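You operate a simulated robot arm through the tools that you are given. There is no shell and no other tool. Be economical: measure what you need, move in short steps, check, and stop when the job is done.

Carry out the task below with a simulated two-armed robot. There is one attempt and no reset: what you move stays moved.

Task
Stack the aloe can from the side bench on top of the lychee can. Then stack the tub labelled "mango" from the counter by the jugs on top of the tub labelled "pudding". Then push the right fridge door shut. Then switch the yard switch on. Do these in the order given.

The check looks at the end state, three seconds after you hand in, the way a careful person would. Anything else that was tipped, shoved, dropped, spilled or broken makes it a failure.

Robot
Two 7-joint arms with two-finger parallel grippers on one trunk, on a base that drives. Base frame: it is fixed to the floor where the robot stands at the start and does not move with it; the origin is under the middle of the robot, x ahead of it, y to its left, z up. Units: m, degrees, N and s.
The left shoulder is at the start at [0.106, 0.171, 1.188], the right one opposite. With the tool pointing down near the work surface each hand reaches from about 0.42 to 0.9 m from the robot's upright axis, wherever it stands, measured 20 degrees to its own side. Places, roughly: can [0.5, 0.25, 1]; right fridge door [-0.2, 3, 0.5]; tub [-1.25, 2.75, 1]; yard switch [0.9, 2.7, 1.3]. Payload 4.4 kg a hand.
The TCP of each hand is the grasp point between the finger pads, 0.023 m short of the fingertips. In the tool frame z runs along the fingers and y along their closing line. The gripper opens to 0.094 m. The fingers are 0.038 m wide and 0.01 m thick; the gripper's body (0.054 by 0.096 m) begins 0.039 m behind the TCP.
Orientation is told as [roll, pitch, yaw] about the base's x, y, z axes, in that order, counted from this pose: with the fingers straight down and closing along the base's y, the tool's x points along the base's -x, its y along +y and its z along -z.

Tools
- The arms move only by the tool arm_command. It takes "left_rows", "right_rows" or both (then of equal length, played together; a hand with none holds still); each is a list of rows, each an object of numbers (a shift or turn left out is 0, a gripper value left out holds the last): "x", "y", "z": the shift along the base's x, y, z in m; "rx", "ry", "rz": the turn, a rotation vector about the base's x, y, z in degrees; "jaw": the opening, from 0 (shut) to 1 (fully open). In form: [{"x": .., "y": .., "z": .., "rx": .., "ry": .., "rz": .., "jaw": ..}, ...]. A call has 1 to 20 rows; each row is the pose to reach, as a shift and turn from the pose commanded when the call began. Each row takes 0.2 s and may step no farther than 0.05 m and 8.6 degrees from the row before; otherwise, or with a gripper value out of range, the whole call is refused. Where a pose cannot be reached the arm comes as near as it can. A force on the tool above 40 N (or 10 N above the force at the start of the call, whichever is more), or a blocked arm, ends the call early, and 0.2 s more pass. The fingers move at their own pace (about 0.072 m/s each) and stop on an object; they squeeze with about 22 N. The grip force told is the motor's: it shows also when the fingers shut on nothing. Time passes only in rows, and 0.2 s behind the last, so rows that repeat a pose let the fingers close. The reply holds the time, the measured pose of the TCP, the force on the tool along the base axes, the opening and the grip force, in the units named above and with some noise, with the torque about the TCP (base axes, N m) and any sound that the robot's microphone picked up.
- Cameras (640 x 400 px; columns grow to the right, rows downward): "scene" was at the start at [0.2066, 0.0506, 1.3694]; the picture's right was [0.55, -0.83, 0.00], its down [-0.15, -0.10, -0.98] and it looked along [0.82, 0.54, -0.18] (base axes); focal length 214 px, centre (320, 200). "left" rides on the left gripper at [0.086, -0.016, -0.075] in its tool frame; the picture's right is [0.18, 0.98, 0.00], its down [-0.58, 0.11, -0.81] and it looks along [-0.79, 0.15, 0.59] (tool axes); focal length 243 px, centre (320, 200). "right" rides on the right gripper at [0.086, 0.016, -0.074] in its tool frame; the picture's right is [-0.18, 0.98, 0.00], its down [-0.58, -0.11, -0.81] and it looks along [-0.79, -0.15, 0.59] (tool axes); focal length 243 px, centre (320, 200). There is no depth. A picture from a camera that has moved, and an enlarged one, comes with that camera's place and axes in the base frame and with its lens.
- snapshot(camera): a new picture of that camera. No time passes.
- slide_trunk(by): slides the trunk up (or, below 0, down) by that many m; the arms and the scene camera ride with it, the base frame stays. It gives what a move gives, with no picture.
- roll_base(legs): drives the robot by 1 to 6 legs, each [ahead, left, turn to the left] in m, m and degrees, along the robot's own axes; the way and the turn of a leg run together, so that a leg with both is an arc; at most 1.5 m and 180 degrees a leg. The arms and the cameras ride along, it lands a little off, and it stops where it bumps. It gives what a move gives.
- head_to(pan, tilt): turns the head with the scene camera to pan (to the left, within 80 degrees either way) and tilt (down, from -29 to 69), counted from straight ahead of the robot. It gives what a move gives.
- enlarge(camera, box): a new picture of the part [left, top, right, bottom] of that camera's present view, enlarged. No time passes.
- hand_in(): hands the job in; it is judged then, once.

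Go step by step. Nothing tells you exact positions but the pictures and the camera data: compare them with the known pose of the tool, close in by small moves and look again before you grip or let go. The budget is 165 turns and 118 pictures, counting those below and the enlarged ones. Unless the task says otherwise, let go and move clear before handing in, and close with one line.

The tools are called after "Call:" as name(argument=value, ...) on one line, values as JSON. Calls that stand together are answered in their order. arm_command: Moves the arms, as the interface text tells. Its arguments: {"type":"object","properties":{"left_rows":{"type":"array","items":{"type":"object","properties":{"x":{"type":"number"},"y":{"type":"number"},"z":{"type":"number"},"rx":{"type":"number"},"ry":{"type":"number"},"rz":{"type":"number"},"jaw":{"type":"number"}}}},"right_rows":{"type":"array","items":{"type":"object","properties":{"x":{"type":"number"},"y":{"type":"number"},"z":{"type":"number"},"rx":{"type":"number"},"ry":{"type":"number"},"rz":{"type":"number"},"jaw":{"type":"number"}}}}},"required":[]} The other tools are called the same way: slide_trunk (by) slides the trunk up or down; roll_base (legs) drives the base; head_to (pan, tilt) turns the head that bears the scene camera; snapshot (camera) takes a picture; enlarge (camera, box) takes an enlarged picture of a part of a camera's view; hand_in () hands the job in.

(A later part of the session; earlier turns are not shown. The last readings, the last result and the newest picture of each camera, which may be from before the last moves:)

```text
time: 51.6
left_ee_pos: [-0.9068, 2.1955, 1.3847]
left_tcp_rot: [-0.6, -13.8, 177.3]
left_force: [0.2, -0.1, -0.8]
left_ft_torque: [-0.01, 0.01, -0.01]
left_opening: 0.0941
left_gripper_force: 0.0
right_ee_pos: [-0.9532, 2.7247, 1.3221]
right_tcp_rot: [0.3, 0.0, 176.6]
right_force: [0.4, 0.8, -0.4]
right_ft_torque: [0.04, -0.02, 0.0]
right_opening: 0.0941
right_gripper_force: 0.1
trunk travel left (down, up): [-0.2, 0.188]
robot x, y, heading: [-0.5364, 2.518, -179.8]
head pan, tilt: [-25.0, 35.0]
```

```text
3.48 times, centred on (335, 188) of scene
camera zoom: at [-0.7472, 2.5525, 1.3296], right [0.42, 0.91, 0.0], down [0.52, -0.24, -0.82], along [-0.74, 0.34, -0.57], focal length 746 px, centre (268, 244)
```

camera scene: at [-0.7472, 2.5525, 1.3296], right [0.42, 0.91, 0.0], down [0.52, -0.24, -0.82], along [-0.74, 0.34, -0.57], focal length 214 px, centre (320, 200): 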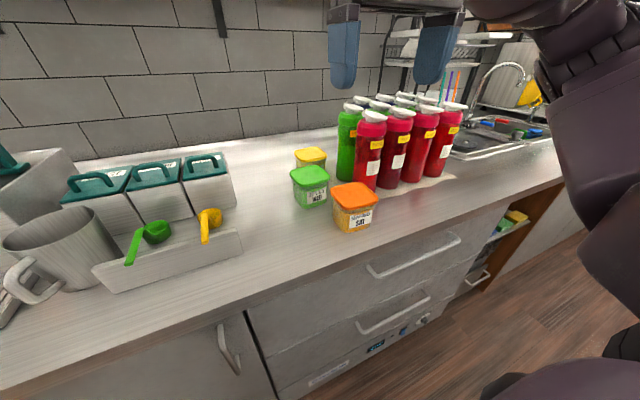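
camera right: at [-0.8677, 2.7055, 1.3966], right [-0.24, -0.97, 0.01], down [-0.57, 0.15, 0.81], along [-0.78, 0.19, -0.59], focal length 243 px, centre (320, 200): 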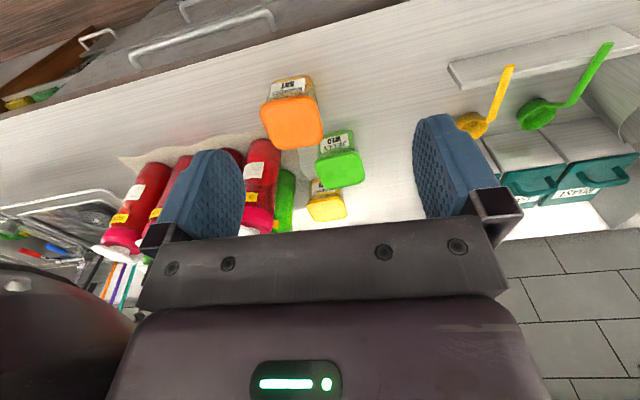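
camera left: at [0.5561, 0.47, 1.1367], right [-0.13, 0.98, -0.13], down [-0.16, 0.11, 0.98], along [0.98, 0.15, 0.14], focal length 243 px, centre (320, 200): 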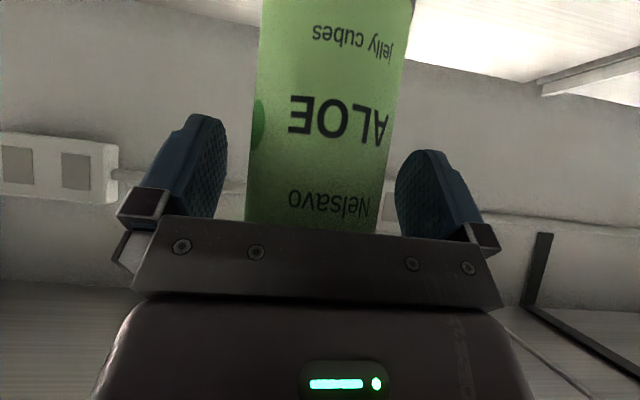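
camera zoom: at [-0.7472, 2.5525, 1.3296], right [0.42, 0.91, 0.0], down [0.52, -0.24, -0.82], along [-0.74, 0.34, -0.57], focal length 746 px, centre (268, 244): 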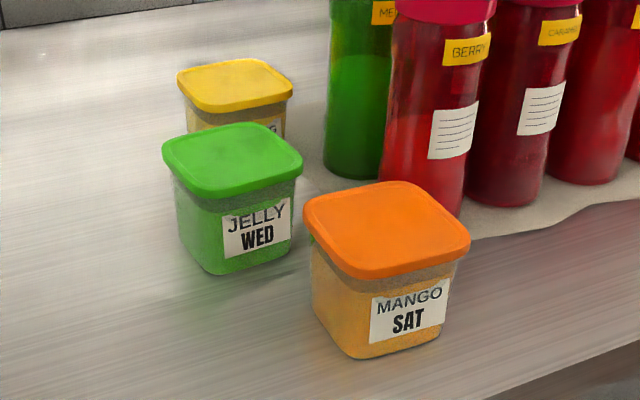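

The yellow tub is pudding. Triangulated lid tops (z≈1.046): mango [-1.109, 2.810], jelly [-1.240, 2.750], pudding [-1.375, 2.810], all turned about -6 degrees. The lids look almost as wide as the gripper, and jugs stand beside the pudding, so I'll try closing along x. I edge forward first and turn the right hand at height.

Call:
roll_base(legs=[[0.08, 0, 0]])

Call:
arm_command(right_rows=[{"rz": -8.4, "x": -0.005, "y": 0.008}, {"rz": -16.8, "x": -0.01, "y": 0.016}, {"rz": -25.2, "x": -0.015, "y": 0.024}, {"rz": -33.6, "x": -0.02, "y": 0.032}, {"rz": -42, "x": -0.025, "y": 0.04}, {"rz": -50.4, "x": -0.03, "y": 0.048}, {"rz": -58.8, "x": -0.035, "y": 0.056}, {"rz": -67.2, "x": -0.04, "y": 0.064}, {"rz": -75.6, "x": -0.05, "y": 0.07}, {"rz": -84, "x": -0.06, "y": 0.078}, {"rz": -92.4, "x": -0.07, "y": 0.084}, {"rz": -92.4, "x": -0.07, "y": 0.084}])

Call:
snapshot(camera="right")

Call:
snapshot(camera="scene")

```text
time: 52.6
left_ee_pos: [-0.9825, 2.1955, 1.3845]
left_tcp_rot: [-0.6, -13.8, 177.3]
left_force: [-1.1, -0.4, 0.1]
left_ft_torque: [-0.01, -0.01, 0.01]
left_opening: 0.094
left_gripper_force: 0.0
right_ee_pos: [-1.0319, 2.7247, 1.3215]
right_tcp_rot: [0.3, 0.0, 176.7]
right_force: [-0.9, 0.4, -0.4]
right_ft_torque: [0.0, -0.03, -0.02]
right_opening: 0.0938
right_gripper_force: 0.1
trunk travel left (down, up): [-0.2, 0.188]
robot x, y, heading: [-0.6159, 2.5164, -179.5]
head pan, tilt: [-25.0, 35.0]
```

```text
time: 55.2
left_ee_pos: [-0.9839, 2.1952, 1.3838]
left_tcp_rot: [-0.6, -13.7, 177.4]
left_force: [-0.1, -0.7, -1.4]
left_ft_torque: [0.05, 0.01, -0.01]
left_opening: 0.0941
left_gripper_force: 0.1
right_ee_pos: [-1.1014, 2.8087, 1.3208]
right_tcp_rot: [0.4, -0.1, 84.2]
right_force: [-0.8, 0.6, 0.0]
right_ft_torque: [-0.01, -0.02, -0.02]
right_opening: 0.0942
right_gripper_force: 0.1
trunk travel left (down, up): [-0.2, 0.188]
robot x, y, heading: [-0.6115, 2.5164, -179.5]
head pan, tilt: [-25.0, 35.0]
```

```text
83 pictures are left
camera right: at [-1.1259, 2.7249, 1.397], right [-0.96, 0.28, 0.01], down [0.17, 0.57, 0.81], along [0.22, 0.77, -0.59], focal length 243 px, centre (320, 200)
```

right: 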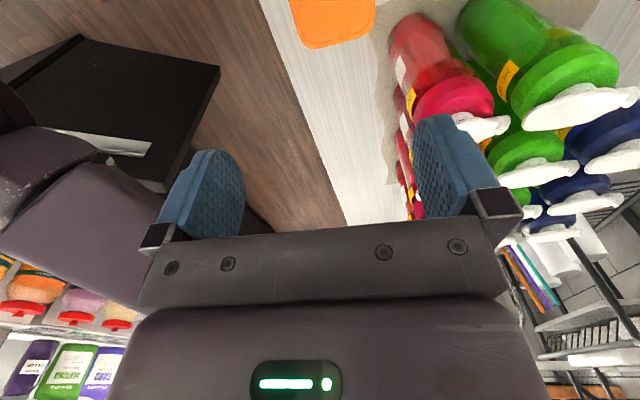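

```text
82 pictures are left
camera scene: at [-0.8252, 2.5518, 1.3296], right [0.42, 0.91, 0.0], down [0.52, -0.24, -0.82], along [-0.74, 0.34, -0.57], focal length 214 px, centre (320, 200)
```

scene: 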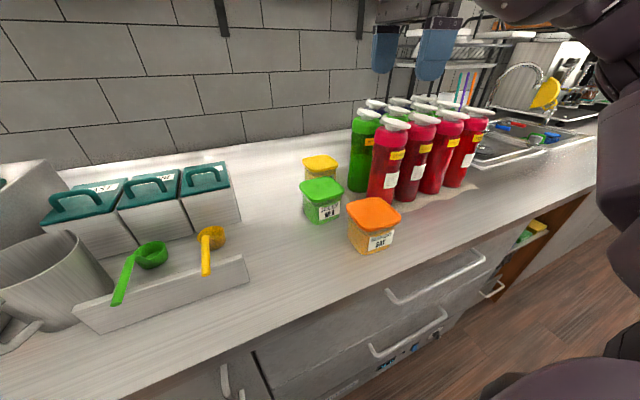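

The turned pose is reachable. I lower over the mango tub to compare its lid width with the finger gap.

Call:
arm_command(right_rows=[{"x": -0.003, "z": -0.04}, {"x": -0.006, "z": -0.08}, {"x": -0.009, "z": -0.12}, {"x": -0.01, "z": -0.16}, {"x": -0.01, "z": -0.2}, {"x": -0.01, "z": -0.2}])

Call:
snapshot(camera="right")

Call:
enlarge(camera="scene", box=[280, 110, 480, 260])

```text
time: 56.6
left_ee_pos: [-0.9819, 2.1946, 1.3849]
left_tcp_rot: [-0.7, -13.7, 177.4]
left_force: [0.3, -0.5, 0.0]
left_ft_torque: [0.01, 0.01, 0.0]
left_opening: 0.0942
left_gripper_force: 0.0
right_ee_pos: [-1.1088, 2.8071, 1.1204]
right_tcp_rot: [0.3, -0.1, 84.3]
right_force: [-0.2, 0.0, -0.3]
right_ft_torque: [0.0, -0.01, 0.0]
right_opening: 0.0942
right_gripper_force: 0.1
trunk travel left (down, up): [-0.2, 0.188]
robot x, y, heading: [-0.6208, 2.5159, -179.1]
head pan, tilt: [-25.0, 35.0]
```

```text
81 pictures are left
camera right: at [-1.1328, 2.7237, 1.1954], right [-0.96, 0.28, 0.01], down [0.17, 0.57, 0.81], along [0.22, 0.78, -0.59], focal length 243 px, centre (320, 200)
```

right: 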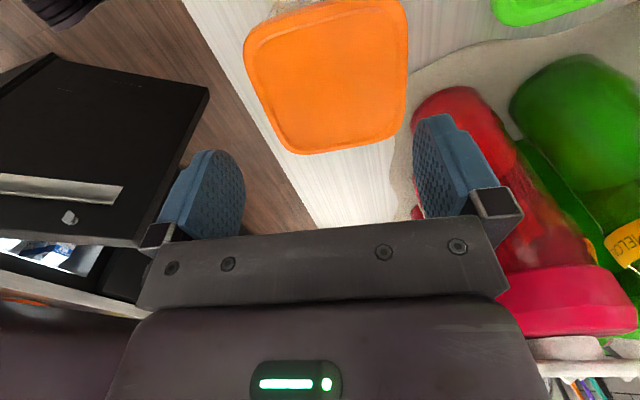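

```text
2.67 times, centred on (380, 185) of scene
camera zoom: at [-0.8249, 2.5515, 1.3297], right [0.42, 0.91, 0.0], down [0.52, -0.24, -0.82], along [-0.75, 0.34, -0.57], focal length 572 px, centre (160, 240)
```

zoom: 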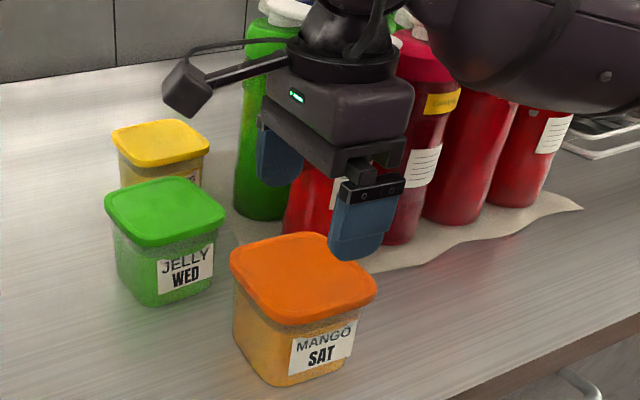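

The lid measures about 0.09 m, so a top grip has under 2 mm of play per side, but a miss would only press harmlessly on the lid. I take an exact measure of lid edges and finger pads.

Call:
enlarge(camera="right", box=[220, 0, 430, 170])

```text
2.35 times, centred on (325, 85) of right
camera zoom: at [-1.1328, 2.7237, 1.1954], right [-0.96, 0.28, 0.01], down [0.17, 0.57, 0.81], along [0.22, 0.78, -0.59], focal length 571 px, centre (308, 471)
```

zoom: 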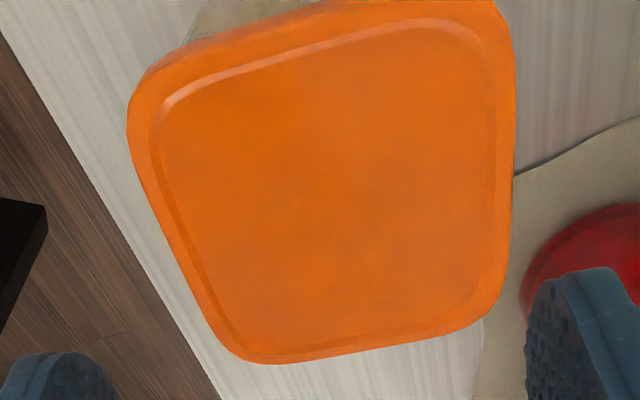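

The lid is off-centre by about 7.5 mm and turned about 2.8 degrees relative to the hand. I correct, lower until the tips are just above the lid, and compare directly.

Call:
arm_command(right_rows=[{"x": -0.0075, "y": 0.003, "rz": 2.8}, {"x": -0.0075, "y": 0.003, "rz": 2.8, "z": -0.02}, {"x": -0.0075, "y": 0.003, "rz": 2.8, "z": -0.035}, {"x": -0.0075, "y": 0.003, "rz": 2.8, "z": -0.035}])

Call:
snapshot(camera="right")

Call:
enlarge(camera="right", box=[180, 60, 460, 240])

```text
time: 57.6
left_ee_pos: [-0.9818, 2.1951, 1.3848]
left_tcp_rot: [-0.6, -13.7, 177.4]
left_force: [-0.8, 0.2, 0.6]
left_ft_torque: [0.02, -0.04, -0.05]
left_opening: 0.0942
left_gripper_force: 0.1
right_ee_pos: [-1.1182, 2.8112, 1.0857]
right_tcp_rot: [0.4, 0.0, 87.2]
right_force: [0.8, -0.9, 0.2]
right_ft_torque: [-0.02, 0.0, 0.0]
right_opening: 0.0939
right_gripper_force: 0.0
trunk travel left (down, up): [-0.2, 0.188]
robot x, y, heading: [-0.6165, 2.517, -179.6]
head pan, tilt: [-25.0, 35.0]
```

```text
78 pictures are left
camera right: at [-1.1389, 2.726, 1.162], right [-0.97, 0.23, 0.01], down [0.14, 0.57, 0.81], along [0.18, 0.78, -0.59], focal length 243 px, centre (320, 200)
```

right: 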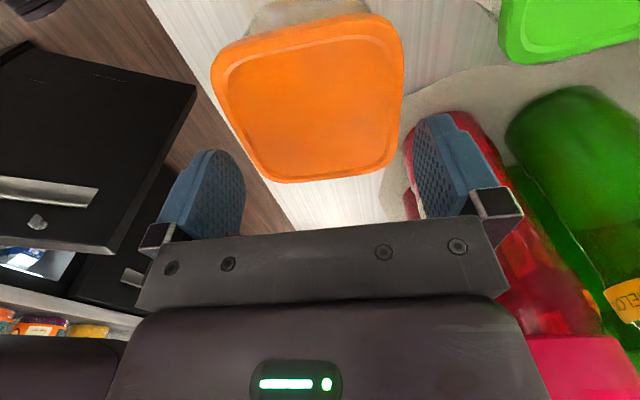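

```text
2.22 times, centred on (320, 150) of right
camera zoom: at [-1.1389, 2.726, 1.162], right [-0.97, 0.23, 0.01], down [0.14, 0.57, 0.81], along [0.18, 0.78, -0.59], focal length 539 px, centre (320, 311)
```

zoom: 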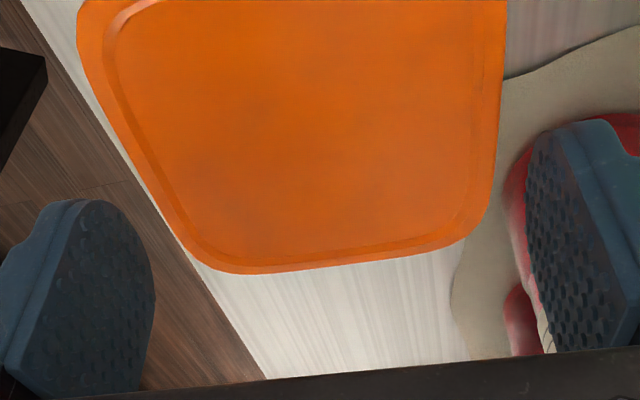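

The lid is about 0.092 m wide, too near the gripper's limit for a top grip. I'll instead grip the narrower body below the lid, with the hand nearly horizontal and its camera upward. I raise and try to turn the hand into that pose.

Call:
arm_command(right_rows=[{"z": 0.04}, {"z": 0.08}, {"z": 0.12, "x": 0.01}, {"z": 0.16, "x": 0.03}, {"z": 0.2, "x": 0.06}, {"z": 0.22, "x": 0.09}, {"z": 0.22, "x": 0.1, "rz": -8}, {"z": 0.22, "x": 0.1, "rz": -16}, {"z": 0.22, "x": 0.1, "rz": -24}, {"z": 0.22, "x": 0.1, "rz": -32}, {"z": 0.22, "x": 0.1, "rz": -40}, {"z": 0.22, "x": 0.1, "rz": -48}, {"z": 0.22, "x": 0.1, "rz": -56}, {"z": 0.22, "x": 0.1, "rz": -64}, {"z": 0.22, "x": 0.1, "rz": -72}, {"z": 0.22, "x": 0.1, "rz": -80}, {"z": 0.22, "x": 0.1, "rz": -87}, {"z": 0.22, "x": 0.1, "rz": -87}])

```text
time: 61.4
left_ee_pos: [-0.9832, 2.195, 1.3845]
left_tcp_rot: [-0.7, -13.7, 177.4]
left_force: [-0.5, 0.4, -0.3]
left_ft_torque: [-0.02, -0.03, -0.02]
left_opening: 0.0941
left_gripper_force: 0.0
right_ee_pos: [-1.0177, 2.8112, 1.306]
right_tcp_rot: [0.3, 0.0, 0.0]
right_force: [0.8, 0.0, -0.4]
right_ft_torque: [-0.02, 0.03, 0.01]
right_opening: 0.0941
right_gripper_force: 0.1
trunk travel left (down, up): [-0.2, 0.188]
robot x, y, heading: [-0.6187, 2.5151, -179.7]
head pan, tilt: [-25.0, 35.0]
```

The flipped yaw is reachable. I back up a little so the wrist isn't too folded, then tilt the fingers forward.

Call:
roll_base(legs=[[-0.18, 0, 0]])

Call:
arm_command(right_rows=[{"ry": 7, "x": -0.01, "z": -0.01}, {"ry": 14, "x": -0.02, "z": -0.02}, {"ry": 21, "x": -0.03, "z": -0.03}, {"ry": 28, "x": -0.04, "z": -0.04}, {"ry": 35, "x": -0.05, "z": -0.05}, {"ry": 42, "x": -0.06, "z": -0.06}, {"ry": 49, "x": -0.07, "z": -0.07}, {"ry": 56, "x": -0.08, "z": -0.08}, {"ry": 63, "x": -0.09, "z": -0.09}, {"ry": 70, "x": -0.1, "z": -0.1}, {"ry": 70, "x": -0.11, "z": -0.12}, {"ry": 70, "x": -0.11, "z": -0.12}])

Call:
snapshot(camera="right")

Call:
snapshot(camera="scene")

```text
time: 62.9
left_ee_pos: [-0.8076, 2.1952, 1.385]
left_tcp_rot: [-0.6, -13.7, 177.3]
left_force: [0.9, -0.5, -0.4]
left_ft_torque: [-0.01, 0.02, -0.02]
left_opening: 0.094
left_gripper_force: 0.1
right_ee_pos: [-0.842, 2.8111, 1.3072]
right_tcp_rot: [0.2, -0.1, 0.2]
right_force: [-0.1, 0.1, -1.0]
right_ft_torque: [-0.02, 0.06, -0.01]
right_opening: 0.094
right_gripper_force: 0.0
trunk travel left (down, up): [-0.2, 0.188]
robot x, y, heading: [-0.44, 2.5177, -179.7]
head pan, tilt: [-25.0, 35.0]
```

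```text
time: 65.7
left_ee_pos: [-0.8076, 2.1968, 1.385]
left_tcp_rot: [-0.5, -13.7, 177.4]
left_force: [0.6, -0.6, 0.4]
left_ft_torque: [0.01, -0.02, 0.01]
left_opening: 0.094
left_gripper_force: 0.0
right_ee_pos: [-0.949, 2.7753, 1.3197]
right_tcp_rot: [-12.1, 88.6, -6.6]
right_force: [0.6, 0.1, -0.3]
right_ft_torque: [-0.04, -0.01, 0.02]
right_opening: 0.094
right_gripper_force: 0.1
right hand out of reach, approached as far as the arm can: row 7, 8, 9, 10, 11, 12
trunk travel left (down, up): [-0.2, 0.188]
robot x, y, heading: [-0.4395, 2.5185, -179.5]
head pan, tilt: [-25.0, 35.0]
stopped in row 12 (right hand): the arm was blocked; the commanded pose is now the measured one
```

```text
76 pictures are left
camera right: at [-0.879, 2.8004, 1.4076], right [-0.09, 0.98, -0.19], down [0.83, -0.03, -0.56], along [-0.55, -0.21, -0.81], focal length 243 px, centre (320, 200)
```

right: 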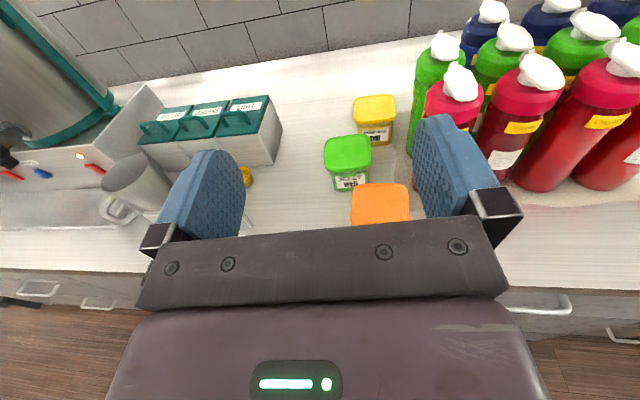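

```text
75 pictures are left
camera scene: at [-0.6496, 2.5531, 1.3296], right [0.42, 0.91, 0.0], down [0.52, -0.24, -0.82], along [-0.75, 0.34, -0.57], focal length 214 px, centre (320, 200)
```

scene: 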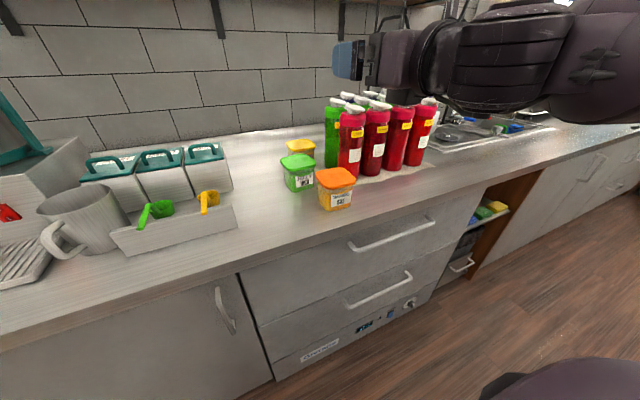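

The hand got horizontal with the camera up, but stayed high. Sliding the trunk down brings it to tub height.

Call:
slide_trunk(by=-0.18)

Call:
snapshot(camera="right")

Call:
head_to(pan=-50, tilt=30)

Call:
snapshot(camera="scene")

```text
time: 66.9
left_ee_pos: [-0.8727, 2.1952, 1.2342]
left_tcp_rot: [-1.0, -4.3, 177.6]
left_force: [0.9, 0.1, -0.4]
left_ft_torque: [0.01, 0.06, 0.0]
left_opening: 0.0938
left_gripper_force: 0.1
right_ee_pos: [-1.0535, 2.7741, 1.0661]
right_tcp_rot: [-3.9, 70.3, 1.7]
right_force: [-1.1, -0.8, 7.5]
right_ft_torque: [0.28, 0.16, 0.07]
right_opening: 0.0932
right_gripper_force: 0.0
trunk travel left (down, up): [-0.092, 0.296]
robot x, y, heading: [-0.4416, 2.516, -179.9]
head pan, tilt: [-25.0, 35.0]
stopped: the force on the tool passed its limit at 98 N (the readings are from after the stop); the commanded pose is now the measured one
```

```text
74 pictures are left
camera right: at [-1.0152, 2.7973, 1.1735], right [-0.03, 0.98, -0.2], down [0.96, -0.03, -0.27], along [-0.27, -0.2, -0.94], focal length 243 px, centre (320, 200)
```

right: 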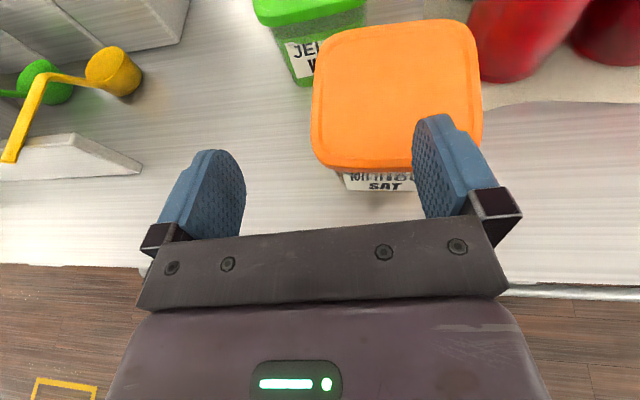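

```text
time: 67.8
left_ee_pos: [-0.8737, 2.1963, 1.2328]
left_tcp_rot: [-1.0, -4.3, 177.5]
left_force: [-0.6, 0.5, 0.3]
left_ft_torque: [-0.02, -0.04, -0.02]
left_opening: 0.094
left_gripper_force: 0.0
right_ee_pos: [-1.0551, 2.7741, 1.066]
right_tcp_rot: [-3.9, 70.3, 1.8]
right_force: [-1.3, -1.4, 7.4]
right_ft_torque: [0.35, 0.18, 0.09]
right_opening: 0.0934
right_gripper_force: 0.0
trunk travel left (down, up): [-0.092, 0.296]
robot x, y, heading: [-0.4438, 2.5178, -179.6]
head pan, tilt: [-50.0, 30.0]
```

```text
73 pictures are left
camera scene: at [-0.7361, 2.5842, 1.2091], right [0.76, 0.65, 0.0], down [0.32, -0.38, -0.87], along [-0.56, 0.66, -0.5], focal length 214 px, centre (320, 200)
```

scene: 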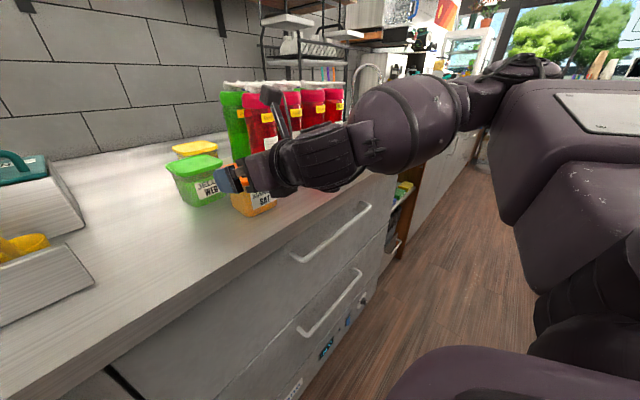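

The arm shifted while the trunk slid, and a finger came down onto the mango lid; the tub still looks upright. I lift off gently at once and check.

Call:
arm_command(right_rows=[{"z": 0.01, "x": 0.003}, {"z": 0.025, "x": 0.01}, {"z": 0.045, "x": 0.02}, {"z": 0.06, "x": 0.03}, {"z": 0.06, "x": 0.03}])

Call:
snapshot(camera="right")

Call:
enlarge(camera="scene", box=[140, 120, 320, 240])

```text
time: 69.0
left_ee_pos: [-0.874, 2.1963, 1.2336]
left_tcp_rot: [-1.0, -4.1, 177.5]
left_force: [0.8, 0.5, 0.0]
left_ft_torque: [0.0, -0.01, -0.01]
left_opening: 0.0938
left_gripper_force: 0.0
right_ee_pos: [-1.0379, 2.7756, 1.1317]
right_tcp_rot: [-3.9, 70.3, 1.7]
right_force: [0.2, 0.5, 0.3]
right_ft_torque: [-0.02, 0.02, 0.0]
right_opening: 0.0939
right_gripper_force: 0.0
right hand out of reach, approached as far as the arm can: row 2, 3, 4, 5
trunk travel left (down, up): [-0.092, 0.296]
robot x, y, heading: [-0.4364, 2.5183, -179.3]
head pan, tilt: [-50.0, 30.0]
```

```text
72 pictures are left
camera right: at [-0.9998, 2.7998, 1.2383], right [-0.03, 0.98, -0.2], down [0.96, -0.03, -0.27], along [-0.27, -0.2, -0.94], focal length 243 px, centre (320, 200)
```

right: 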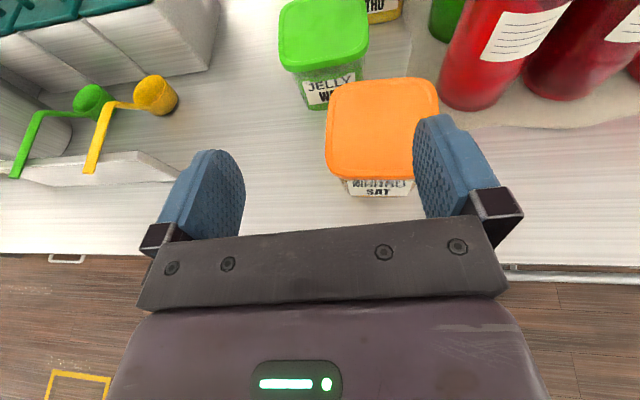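

```text
3.33 times, centred on (230, 180) of scene
camera zoom: at [-0.7367, 2.5848, 1.2088], right [0.76, 0.65, 0.0], down [0.32, -0.38, -0.87], along [-0.56, 0.66, -0.5], focal length 715 px, centre (620, 267)
```

zoom: 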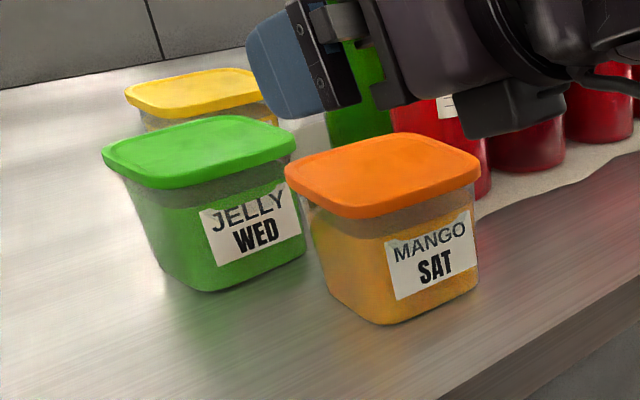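

The mango tub is unmoved and upright, at about [-1.118, 2.811], turned about -4 degrees. I back the base a little, then bring the hand down level with the tub's body, correcting yaw and roll.

Call:
roll_base(legs=[[-0.08, 0, 0]])

Call:
arm_command(right_rows=[{"rz": -3, "rx": 0.6, "z": -0.02, "y": 0.01}, {"rz": -6, "rx": 1.2, "z": -0.045, "y": 0.02}, {"rz": -8.6, "rx": 1.7, "z": -0.07, "y": 0.025}, {"rz": -8.6, "rx": 1.7, "z": -0.095, "y": 0.028}, {"rz": -8.6, "rx": 1.7, "z": -0.115, "y": 0.028}, {"rz": -8.6, "rx": 1.7, "z": -0.115, "y": 0.028}])

Call:
snapshot(camera="right")

```text
time: 70.1
left_ee_pos: [-0.7923, 2.1961, 1.2341]
left_tcp_rot: [-1.0, -4.2, 177.3]
left_force: [1.0, -0.3, 0.0]
left_ft_torque: [0.01, 0.02, -0.01]
left_opening: 0.0943
left_gripper_force: 0.0
right_ee_pos: [-0.9565, 2.7775, 1.1311]
right_tcp_rot: [-3.8, 70.3, 1.7]
right_force: [0.3, -0.1, 0.5]
right_ft_torque: [0.01, 0.02, 0.01]
right_opening: 0.0943
right_gripper_force: 0.1
trunk travel left (down, up): [-0.092, 0.296]
robot x, y, heading: [-0.3582, 2.5202, -179.7]
head pan, tilt: [-50.0, 30.0]
```

```text
time: 71.5
left_ee_pos: [-0.7934, 2.197, 1.2329]
left_tcp_rot: [-1.0, -4.2, 177.5]
left_force: [-1.0, -0.1, -0.4]
left_ft_torque: [0.0, -0.01, -0.01]
left_opening: 0.0941
left_gripper_force: 0.1
right_ee_pos: [-0.9756, 2.8078, 1.0216]
right_tcp_rot: [1.2, 70.3, -2.4]
right_force: [0.1, -0.5, 0.7]
right_ft_torque: [-0.01, 0.0, 0.0]
right_opening: 0.0939
right_gripper_force: 0.1
right hand out of reach, approached as far as the arm can: row 1, 2, 3, 4, 5, 6
trunk travel left (down, up): [-0.092, 0.296]
robot x, y, heading: [-0.3603, 2.519, -179.7]
head pan, tilt: [-50.0, 30.0]
```

```text
70 pictures are left
camera right: at [-0.9327, 2.8212, 1.1296], right [0.12, 0.98, -0.17], down [0.95, -0.16, -0.28], along [-0.3, -0.13, -0.95], focal length 243 px, centre (320, 200)
```

right: 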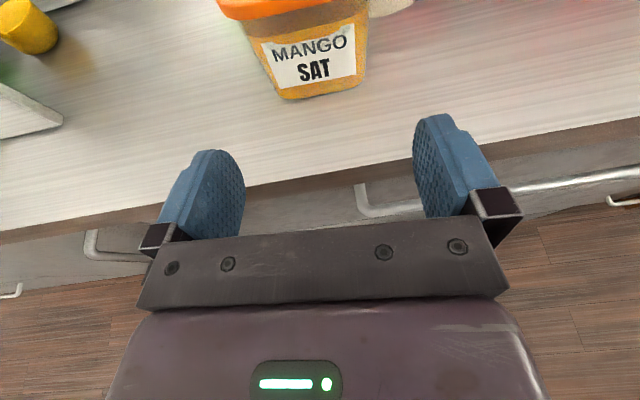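

The hand lines up with the tub (within a degree and a few mm). I advance part of the way so the arm is back in comfortable reach, then re-measure.

Call:
arm_command(right_rows=[{"x": -0.025, "z": -0.006}, {"x": -0.05, "y": 0.001, "z": -0.012}, {"x": -0.0735, "y": 0.002, "z": -0.018}, {"x": -0.0735, "y": 0.002, "z": -0.018}])

Call:
snapshot(camera="right")

Call:
enlarge(camera="scene", box=[140, 120, 320, 240])

```text
time: 72.5
left_ee_pos: [-0.7938, 2.1968, 1.2349]
left_tcp_rot: [-1.0, -4.3, 177.4]
left_force: [0.8, -0.7, 0.0]
left_ft_torque: [0.04, 0.02, -0.02]
left_opening: 0.094
left_gripper_force: 0.1
right_ee_pos: [-1.0482, 2.8089, 1.0063]
right_tcp_rot: [1.3, 70.0, -2.2]
right_force: [-0.5, 0.5, 0.8]
right_ft_torque: [-0.03, -0.02, 0.0]
right_opening: 0.094
right_gripper_force: 0.1
trunk travel left (down, up): [-0.092, 0.296]
robot x, y, heading: [-0.3625, 2.5171, -179.6]
head pan, tilt: [-50.0, 30.0]
```

```text
69 pictures are left
camera right: at [-1.0071, 2.8224, 1.114], right [0.12, 0.98, -0.17], down [0.95, -0.16, -0.27], along [-0.29, -0.12, -0.95], focal length 243 px, centre (320, 200)
```

right: 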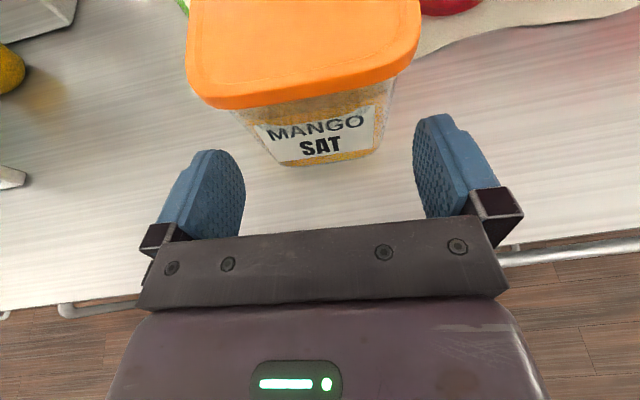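

```text
3.33 times, centred on (230, 180) of scene
camera zoom: at [-0.6553, 2.5853, 1.2091], right [0.76, 0.65, 0.0], down [0.32, -0.38, -0.87], along [-0.56, 0.66, -0.5], focal length 715 px, centre (620, 267)
```

zoom: 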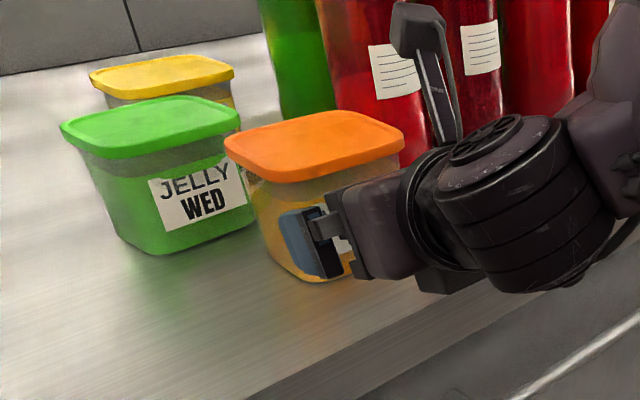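

Well lined up: the body lies between the fingers and below the lid. I slide in the rest of the way.

Call:
arm_command(right_rows=[{"x": -0.012, "z": -0.008, "y": 0.0005}, {"x": -0.024, "z": -0.01, "y": 0.001}, {"x": -0.036, "z": -0.01, "y": 0.0015}, {"x": -0.046, "z": -0.01, "y": 0.002}, {"x": -0.046, "z": -0.01, "y": 0.002}])

Call:
snapshot(camera="right")

Call:
enlarge(camera="scene", box=[180, 130, 300, 210])

```text
time: 73.7
left_ee_pos: [-0.7927, 2.1969, 1.2332]
left_tcp_rot: [-1.0, -4.1, 177.4]
left_force: [-0.4, -0.2, 0.2]
left_ft_torque: [0.06, -0.02, -0.02]
left_opening: 0.094
left_gripper_force: 0.0
right_ee_pos: [-1.0898, 2.8177, 1.0013]
right_tcp_rot: [1.1, 69.9, -2.4]
right_force: [0.4, 0.1, -0.5]
right_ft_torque: [0.0, 0.01, -0.01]
right_opening: 0.0939
right_gripper_force: 0.0
right hand out of reach, approached as far as the arm can: row 1, 2, 3, 4, 5
trunk travel left (down, up): [-0.092, 0.296]
robot x, y, heading: [-0.3615, 2.5199, -179.5]
head pan, tilt: [-50.0, 30.0]
```

```text
67 pictures are left
camera right: at [-1.0489, 2.8318, 1.11], right [0.12, 0.98, -0.17], down [0.95, -0.16, -0.27], along [-0.29, -0.12, -0.95], focal length 243 px, centre (320, 200)
```

right: 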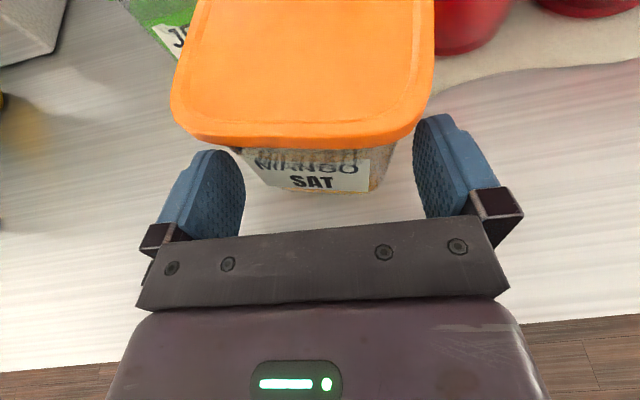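

```text
5.00 times, centred on (240, 170) of scene
camera zoom: at [-0.6558, 2.5854, 1.2089], right [0.76, 0.65, 0.0], down [0.32, -0.38, -0.87], along [-0.56, 0.66, -0.5], focal length 1072 px, centre (720, 350)
```

zoom: 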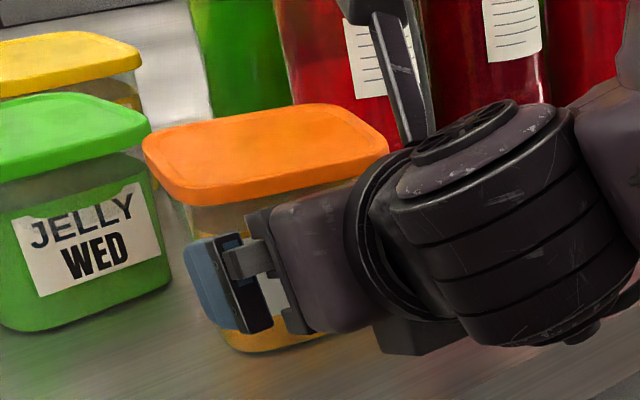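

Nearly in; the hand drifted about 6 mm to +y at its reach limit. I try correcting that sideways before closing.

Call:
arm_command(right_rows=[{"y": -0.004, "z": -0.002}, {"y": -0.007, "z": -0.004}, {"y": -0.007, "z": -0.004}])

Call:
snapshot(camera="right")

```text
time: 74.5
left_ee_pos: [-0.7937, 2.1961, 1.2335]
left_tcp_rot: [-1.0, -4.2, 177.5]
left_force: [-0.6, -0.1, -1.4]
left_ft_torque: [-0.02, 0.01, -0.01]
left_opening: 0.094
left_gripper_force: 0.1
right_ee_pos: [-1.0898, 2.8105, 1.0]
right_tcp_rot: [1.3, 69.9, -2.3]
right_force: [0.2, 1.0, 0.3]
right_ft_torque: [-0.03, 0.05, -0.07]
right_opening: 0.094
right_gripper_force: 0.1
trunk travel left (down, up): [-0.092, 0.296]
robot x, y, heading: [-0.3622, 2.5176, -179.8]
head pan, tilt: [-50.0, 30.0]
```

```text
65 pictures are left
camera right: at [-1.0493, 2.8241, 1.1075], right [0.12, 0.98, -0.17], down [0.95, -0.16, -0.27], along [-0.29, -0.12, -0.95], focal length 243 px, centre (320, 200)
```

right: 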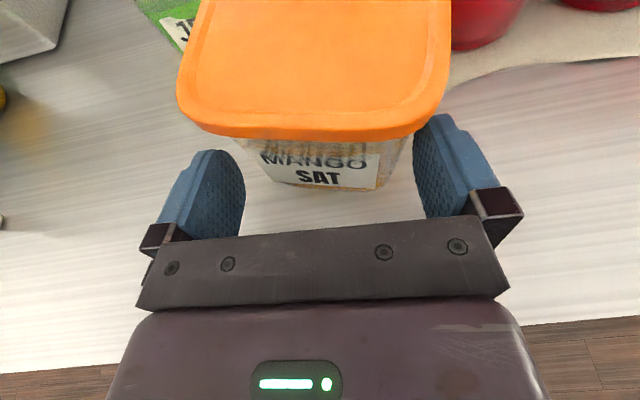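

Centred now. I advance the last few millimetres and close gently.

Call:
arm_command(right_rows=[{"x": -0.005}, {"x": -0.005, "jaw": 0.85}, {"x": -0.005, "jaw": 0.7}, {"x": -0.005, "jaw": 0.6}, {"x": -0.005, "jaw": 0.5}, {"x": -0.005, "jaw": 0.5}])

Call:
snapshot(camera="right")

```text
time: 75.9
left_ee_pos: [-0.7921, 2.1962, 1.2345]
left_tcp_rot: [-1.0, -4.2, 177.4]
left_force: [1.3, 0.1, 0.7]
left_ft_torque: [0.0, 0.01, 0.0]
left_opening: 0.094
left_gripper_force: 0.0
right_ee_pos: [-1.0954, 2.8107, 0.9998]
right_tcp_rot: [1.2, 70.0, -2.3]
right_force: [2.3, 0.1, -0.5]
right_ft_torque: [0.0, 0.03, -0.07]
right_opening: 0.0481
right_gripper_force: 1.4
trunk travel left (down, up): [-0.092, 0.296]
robot x, y, heading: [-0.3583, 2.5188, -179.3]
head pan, tilt: [-50.0, 30.0]
```

```text
64 pictures are left
camera right: at [-1.054, 2.8244, 1.1071], right [0.12, 0.98, -0.17], down [0.95, -0.16, -0.27], along [-0.29, -0.12, -0.95], focal length 243 px, centre (320, 200)
```

right: 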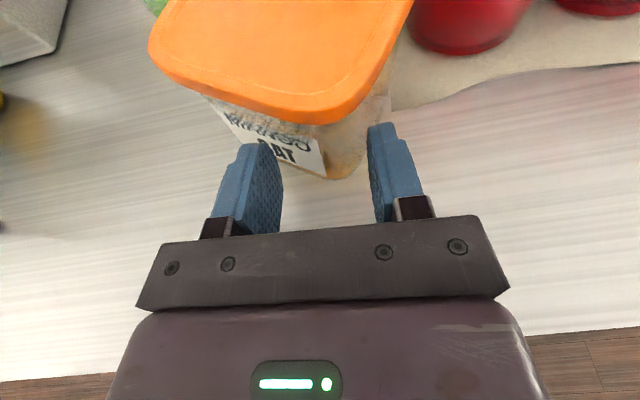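

The fingers only caught the front corners: the tub sat deeper than I reckoned and got turned by about 30 degrees (still upright). I back off, open, and look closely.

Call:
arm_command(right_rows=[{"x": 0.015}, {"x": 0.04, "jaw": 0.7}, {"x": 0.07, "jaw": 1, "z": 0.02}, {"x": 0.08, "jaw": 1, "z": 0.06}, {"x": 0.08, "z": 0.1}, {"x": 0.08, "z": 0.1}])

Call:
snapshot(camera="right")

Call:
enlarge(camera="scene", box=[140, 120, 320, 240])

```text
time: 77.3
left_ee_pos: [-0.7933, 2.1966, 1.2327]
left_tcp_rot: [-0.9, -4.1, 177.4]
left_force: [0.2, 0.3, 0.1]
left_ft_torque: [0.01, -0.01, 0.01]
left_opening: 0.0941
left_gripper_force: 0.0
right_ee_pos: [-1.0146, 2.8109, 1.0964]
right_tcp_rot: [1.1, 70.2, -2.3]
right_force: [-0.8, -0.1, -0.4]
right_ft_torque: [0.01, 0.0, -0.01]
right_opening: 0.0939
right_gripper_force: 0.1
right hand out of reach, approached as far as the arm can: row 1, 2
trunk travel left (down, up): [-0.092, 0.296]
robot x, y, heading: [-0.36, 2.5147, -179.4]
head pan, tilt: [-50.0, 30.0]
```

```text
63 pictures are left
camera right: at [-0.9729, 2.8254, 1.2042], right [0.12, 0.98, -0.17], down [0.95, -0.16, -0.27], along [-0.3, -0.12, -0.95], focal length 243 px, centre (320, 200)
```

right: 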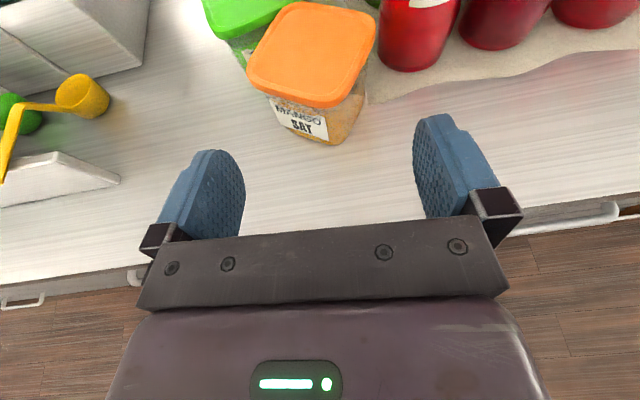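

```text
3.33 times, centred on (230, 180) of scene
camera zoom: at [-0.6561, 2.5855, 1.2087], right [0.76, 0.65, 0.0], down [0.32, -0.38, -0.87], along [-0.56, 0.66, -0.5], focal length 715 px, centre (620, 267)
```

zoom: 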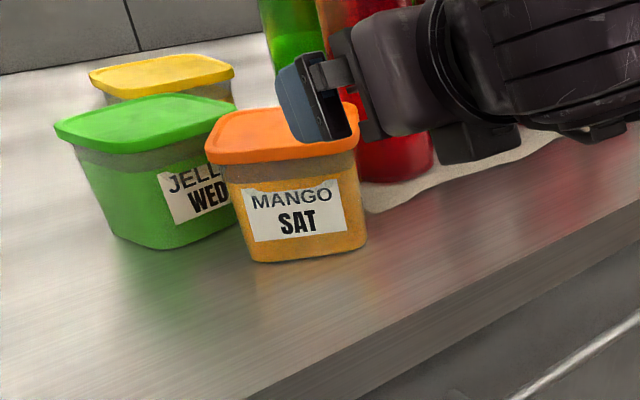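

The mango tub now faces the robot, turned about -34 degrees, centred near [-1.155, 2.813], still upright. I turn the hand to match that and take a lower pre-grasp in front of its label.

Call:
arm_command(right_rows=[{"rz": -8, "x": -0.005, "y": -0.015}, {"rz": -16, "x": -0.015, "y": -0.03}, {"rz": -24, "x": -0.03, "y": -0.042}, {"rz": -31, "x": -0.045, "y": -0.052}, {"rz": -31, "x": -0.055, "y": -0.054}, {"rz": -31, "x": -0.06, "y": -0.054, "z": -0.03}, {"rz": -31, "x": -0.06, "y": -0.054, "z": -0.06}, {"rz": -31, "x": -0.06, "y": -0.054, "z": -0.09}, {"rz": -31, "x": -0.06, "y": -0.054, "z": -0.09}])

Call:
snapshot(camera="right")

Call:
enlarge(camera="scene", box=[140, 120, 320, 240])

```text
time: 79.3
left_ee_pos: [-0.7925, 2.1963, 1.2338]
left_tcp_rot: [-1.0, -4.3, 177.3]
left_force: [0.7, 0.6, 0.8]
left_ft_torque: [0.01, 0.04, -0.02]
left_opening: 0.0939
left_gripper_force: 0.0
right_ee_pos: [-1.0724, 2.7576, 1.0095]
right_tcp_rot: [1.0, 70.4, -33.4]
right_force: [0.1, -1.0, 0.0]
right_ft_torque: [-0.02, 0.0, 0.0]
right_opening: 0.0941
right_gripper_force: 0.0
trunk travel left (down, up): [-0.092, 0.296]
robot x, y, heading: [-0.36, 2.5187, -179.6]
head pan, tilt: [-50.0, 30.0]
```

```text
61 pictures are left
camera right: at [-1.0304, 2.7484, 1.1163], right [0.61, 0.78, -0.17], down [0.73, -0.63, -0.28], along [-0.32, 0.05, -0.95], focal length 243 px, centre (320, 200)
```

right: 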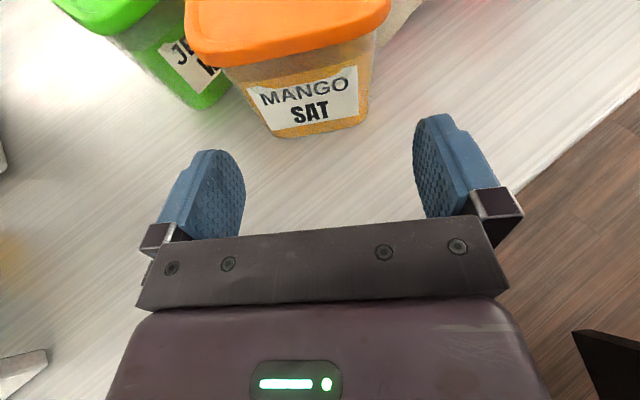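

```text
3.33 times, centred on (230, 180) of scene
camera zoom: at [-0.655, 2.5853, 1.2093], right [0.76, 0.65, 0.0], down [0.32, -0.38, -0.87], along [-0.56, 0.66, -0.5], focal length 715 px, centre (620, 267)
```

zoom: 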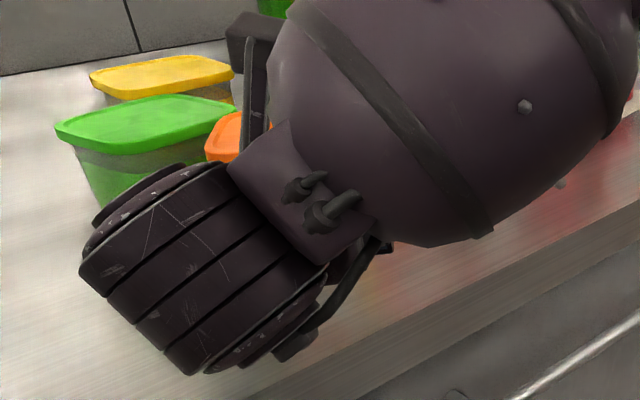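

Body front sits about 6.5 cm ahead, 6 mm to the hand's left, and about 2.5 degrees turned. I correct and advance partway.

Call:
arm_command(right_rows=[{"rz": 2.5, "x": -0.01, "y": 0.003, "z": -0.006}, {"rz": 2.5, "x": -0.026, "y": 0.015, "z": -0.01}, {"rz": 2.5, "x": -0.042, "y": 0.0263, "z": -0.011}, {"rz": 2.5, "x": -0.042, "y": 0.0263, "z": -0.011}])

Call:
snapshot(camera="right")

```text
time: 80.3
left_ee_pos: [-0.7924, 2.1971, 1.2339]
left_tcp_rot: [-1.0, -4.2, 177.4]
left_force: [0.5, -0.5, 0.1]
left_ft_torque: [0.01, 0.02, -0.01]
left_opening: 0.0938
left_gripper_force: 0.0
right_ee_pos: [-1.1156, 2.7834, 0.9957]
right_tcp_rot: [1.1, 70.3, -30.8]
right_force: [-0.1, -0.2, -0.1]
right_ft_torque: [-0.04, -0.01, 0.01]
right_opening: 0.0943
right_gripper_force: 0.0
trunk travel left (down, up): [-0.092, 0.296]
robot x, y, heading: [-0.3592, 2.5205, -179.4]
head pan, tilt: [-50.0, 30.0]
```

```text
59 pictures are left
camera right: at [-1.0722, 2.7763, 1.1034], right [0.57, 0.8, -0.17], down [0.76, -0.59, -0.28], along [-0.32, 0.03, -0.95], focal length 243 px, centre (320, 200)
```

right: 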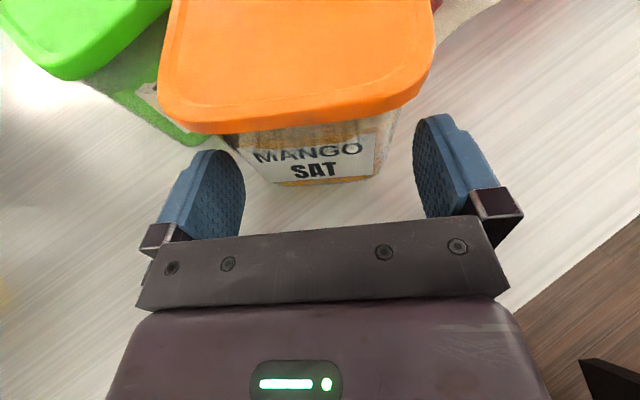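

Centred. I advance the remaining 3 cm and check the gap to the palm.

Call:
arm_command(right_rows=[{"rz": -1.2, "x": -0.008, "y": 0.005, "z": 0.001}, {"rz": -1.5, "x": -0.016, "y": 0.011, "z": 0.002}, {"rz": -1.5, "x": -0.0225, "y": 0.015, "z": 0.002}, {"rz": -1.5, "x": -0.0225, "y": 0.015, "z": 0.002}])

Call:
snapshot(camera="right")

```text
time: 81.3
left_ee_pos: [-0.7942, 2.1968, 1.2337]
left_tcp_rot: [-1.0, -4.2, 177.4]
left_force: [0.6, 1.2, 1.0]
left_ft_torque: [0.01, -0.02, 0.01]
left_opening: 0.094
left_gripper_force: 0.1
right_ee_pos: [-1.1377, 2.798, 0.998]
right_tcp_rot: [1.2, 70.3, -32.3]
right_force: [-0.4, -0.4, -0.5]
right_ft_torque: [0.01, 0.02, 0.01]
right_opening: 0.0938
right_gripper_force: 0.1
trunk travel left (down, up): [-0.092, 0.296]
robot x, y, heading: [-0.3595, 2.5165, -179.4]
head pan, tilt: [-50.0, 30.0]
```

```text
58 pictures are left
camera right: at [-1.0955, 2.7896, 1.1056], right [0.59, 0.79, -0.17], down [0.74, -0.61, -0.28], along [-0.32, 0.04, -0.95], focal length 243 px, centre (320, 200)
```

right: 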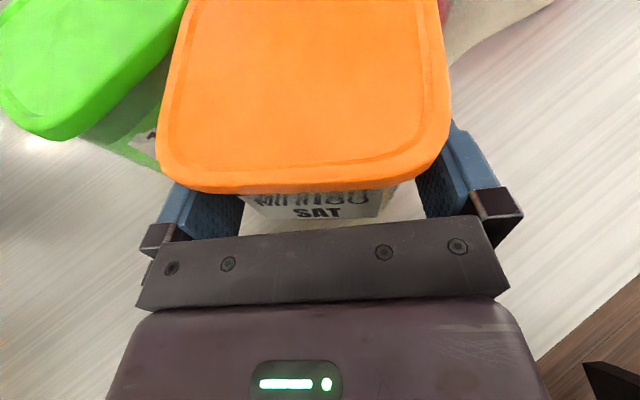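

The fingertips are now under the lid, with about 1 cm left to the palm. I advance 6 mm more and close.

Call:
arm_command(right_rows=[{"x": -0.005, "y": 0.0033}, {"x": -0.005, "y": 0.0033, "jaw": 0.9}, {"x": -0.005, "y": 0.0033, "jaw": 0.8}, {"x": -0.005, "y": 0.0033, "jaw": 0.7}, {"x": -0.005, "y": 0.0033, "jaw": 0.65}, {"x": -0.005, "y": 0.0033, "jaw": 0.65}])

Call:
snapshot(camera="right")

```text
time: 82.7
left_ee_pos: [-0.7937, 2.1953, 1.2335]
left_tcp_rot: [-1.0, -4.1, 177.4]
left_force: [-0.5, 0.1, -0.3]
left_ft_torque: [-0.01, 0.03, -0.04]
left_opening: 0.094
left_gripper_force: 0.1
right_ee_pos: [-1.1426, 2.8004, 0.9986]
right_tcp_rot: [1.2, 70.3, -32.3]
right_force: [0.9, -1.2, 0.3]
right_ft_torque: [0.14, -0.09, -0.09]
right_opening: 0.0912
right_gripper_force: 22.3
trunk travel left (down, up): [-0.092, 0.296]
robot x, y, heading: [-0.3552, 2.5197, -179.6]
head pan, tilt: [-50.0, 30.0]
```

```text
57 pictures are left
camera right: at [-1.1007, 2.7926, 1.1057], right [0.59, 0.79, -0.17], down [0.74, -0.61, -0.28], along [-0.32, 0.04, -0.95], focal length 243 px, centre (320, 200)
```

right: 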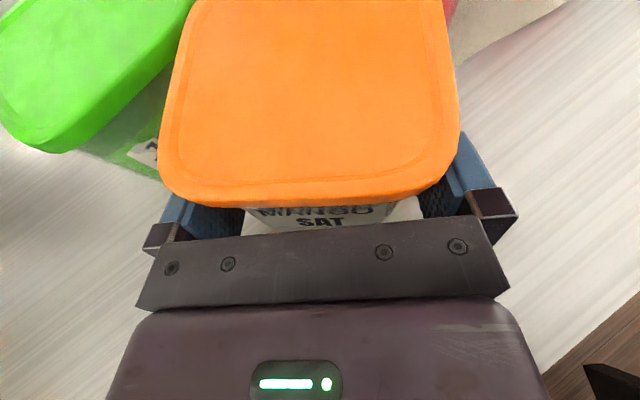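

The fingers hold at 0.091 m with full force, apparently on the lid's width. I test with a tiny lift.

Call:
arm_command(right_rows=[{"z": 0.004}, {"z": 0.008}, {"z": 0.012}, {"z": 0.012}])

Call:
snapshot(camera="right")

Call:
enlarge(camera="scene", box=[140, 120, 320, 240])

```text
time: 83.7
left_ee_pos: [-0.795, 2.197, 1.2342]
left_tcp_rot: [-1.0, -4.1, 177.4]
left_force: [0.4, 0.2, -0.4]
left_ft_torque: [0.04, -0.01, 0.01]
left_opening: 0.0939
left_gripper_force: 0.1
right_ee_pos: [-1.1433, 2.8016, 1.0099]
right_tcp_rot: [1.2, 70.1, -32.2]
right_force: [0.5, 0.5, -3.9]
right_ft_torque: [-0.05, -0.1, 0.0]
right_opening: 0.0914
right_gripper_force: 22.3
trunk travel left (down, up): [-0.092, 0.296]
robot x, y, heading: [-0.3613, 2.5197, -179.5]
head pan, tilt: [-50.0, 30.0]
```

```text
56 pictures are left
camera right: at [-1.1014, 2.7926, 1.1176], right [0.59, 0.79, -0.17], down [0.74, -0.61, -0.28], along [-0.32, 0.04, -0.95], focal length 243 px, centre (320, 200)
```

right: 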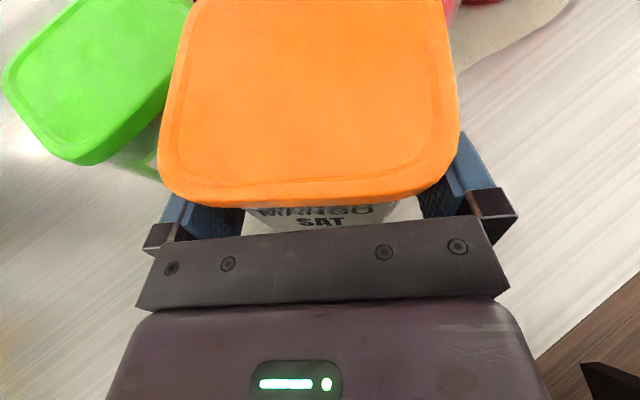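

```text
3.33 times, centred on (230, 180) of scene
camera zoom: at [-0.656, 2.5856, 1.2088], right [0.76, 0.65, 0.0], down [0.32, -0.38, -0.87], along [-0.56, 0.66, -0.5], focal length 715 px, centre (620, 267)
```

zoom: 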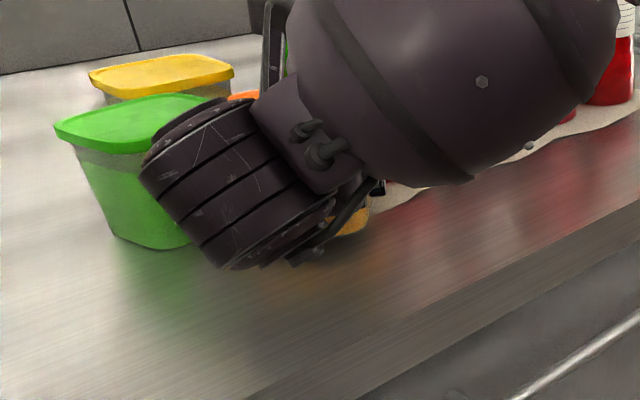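

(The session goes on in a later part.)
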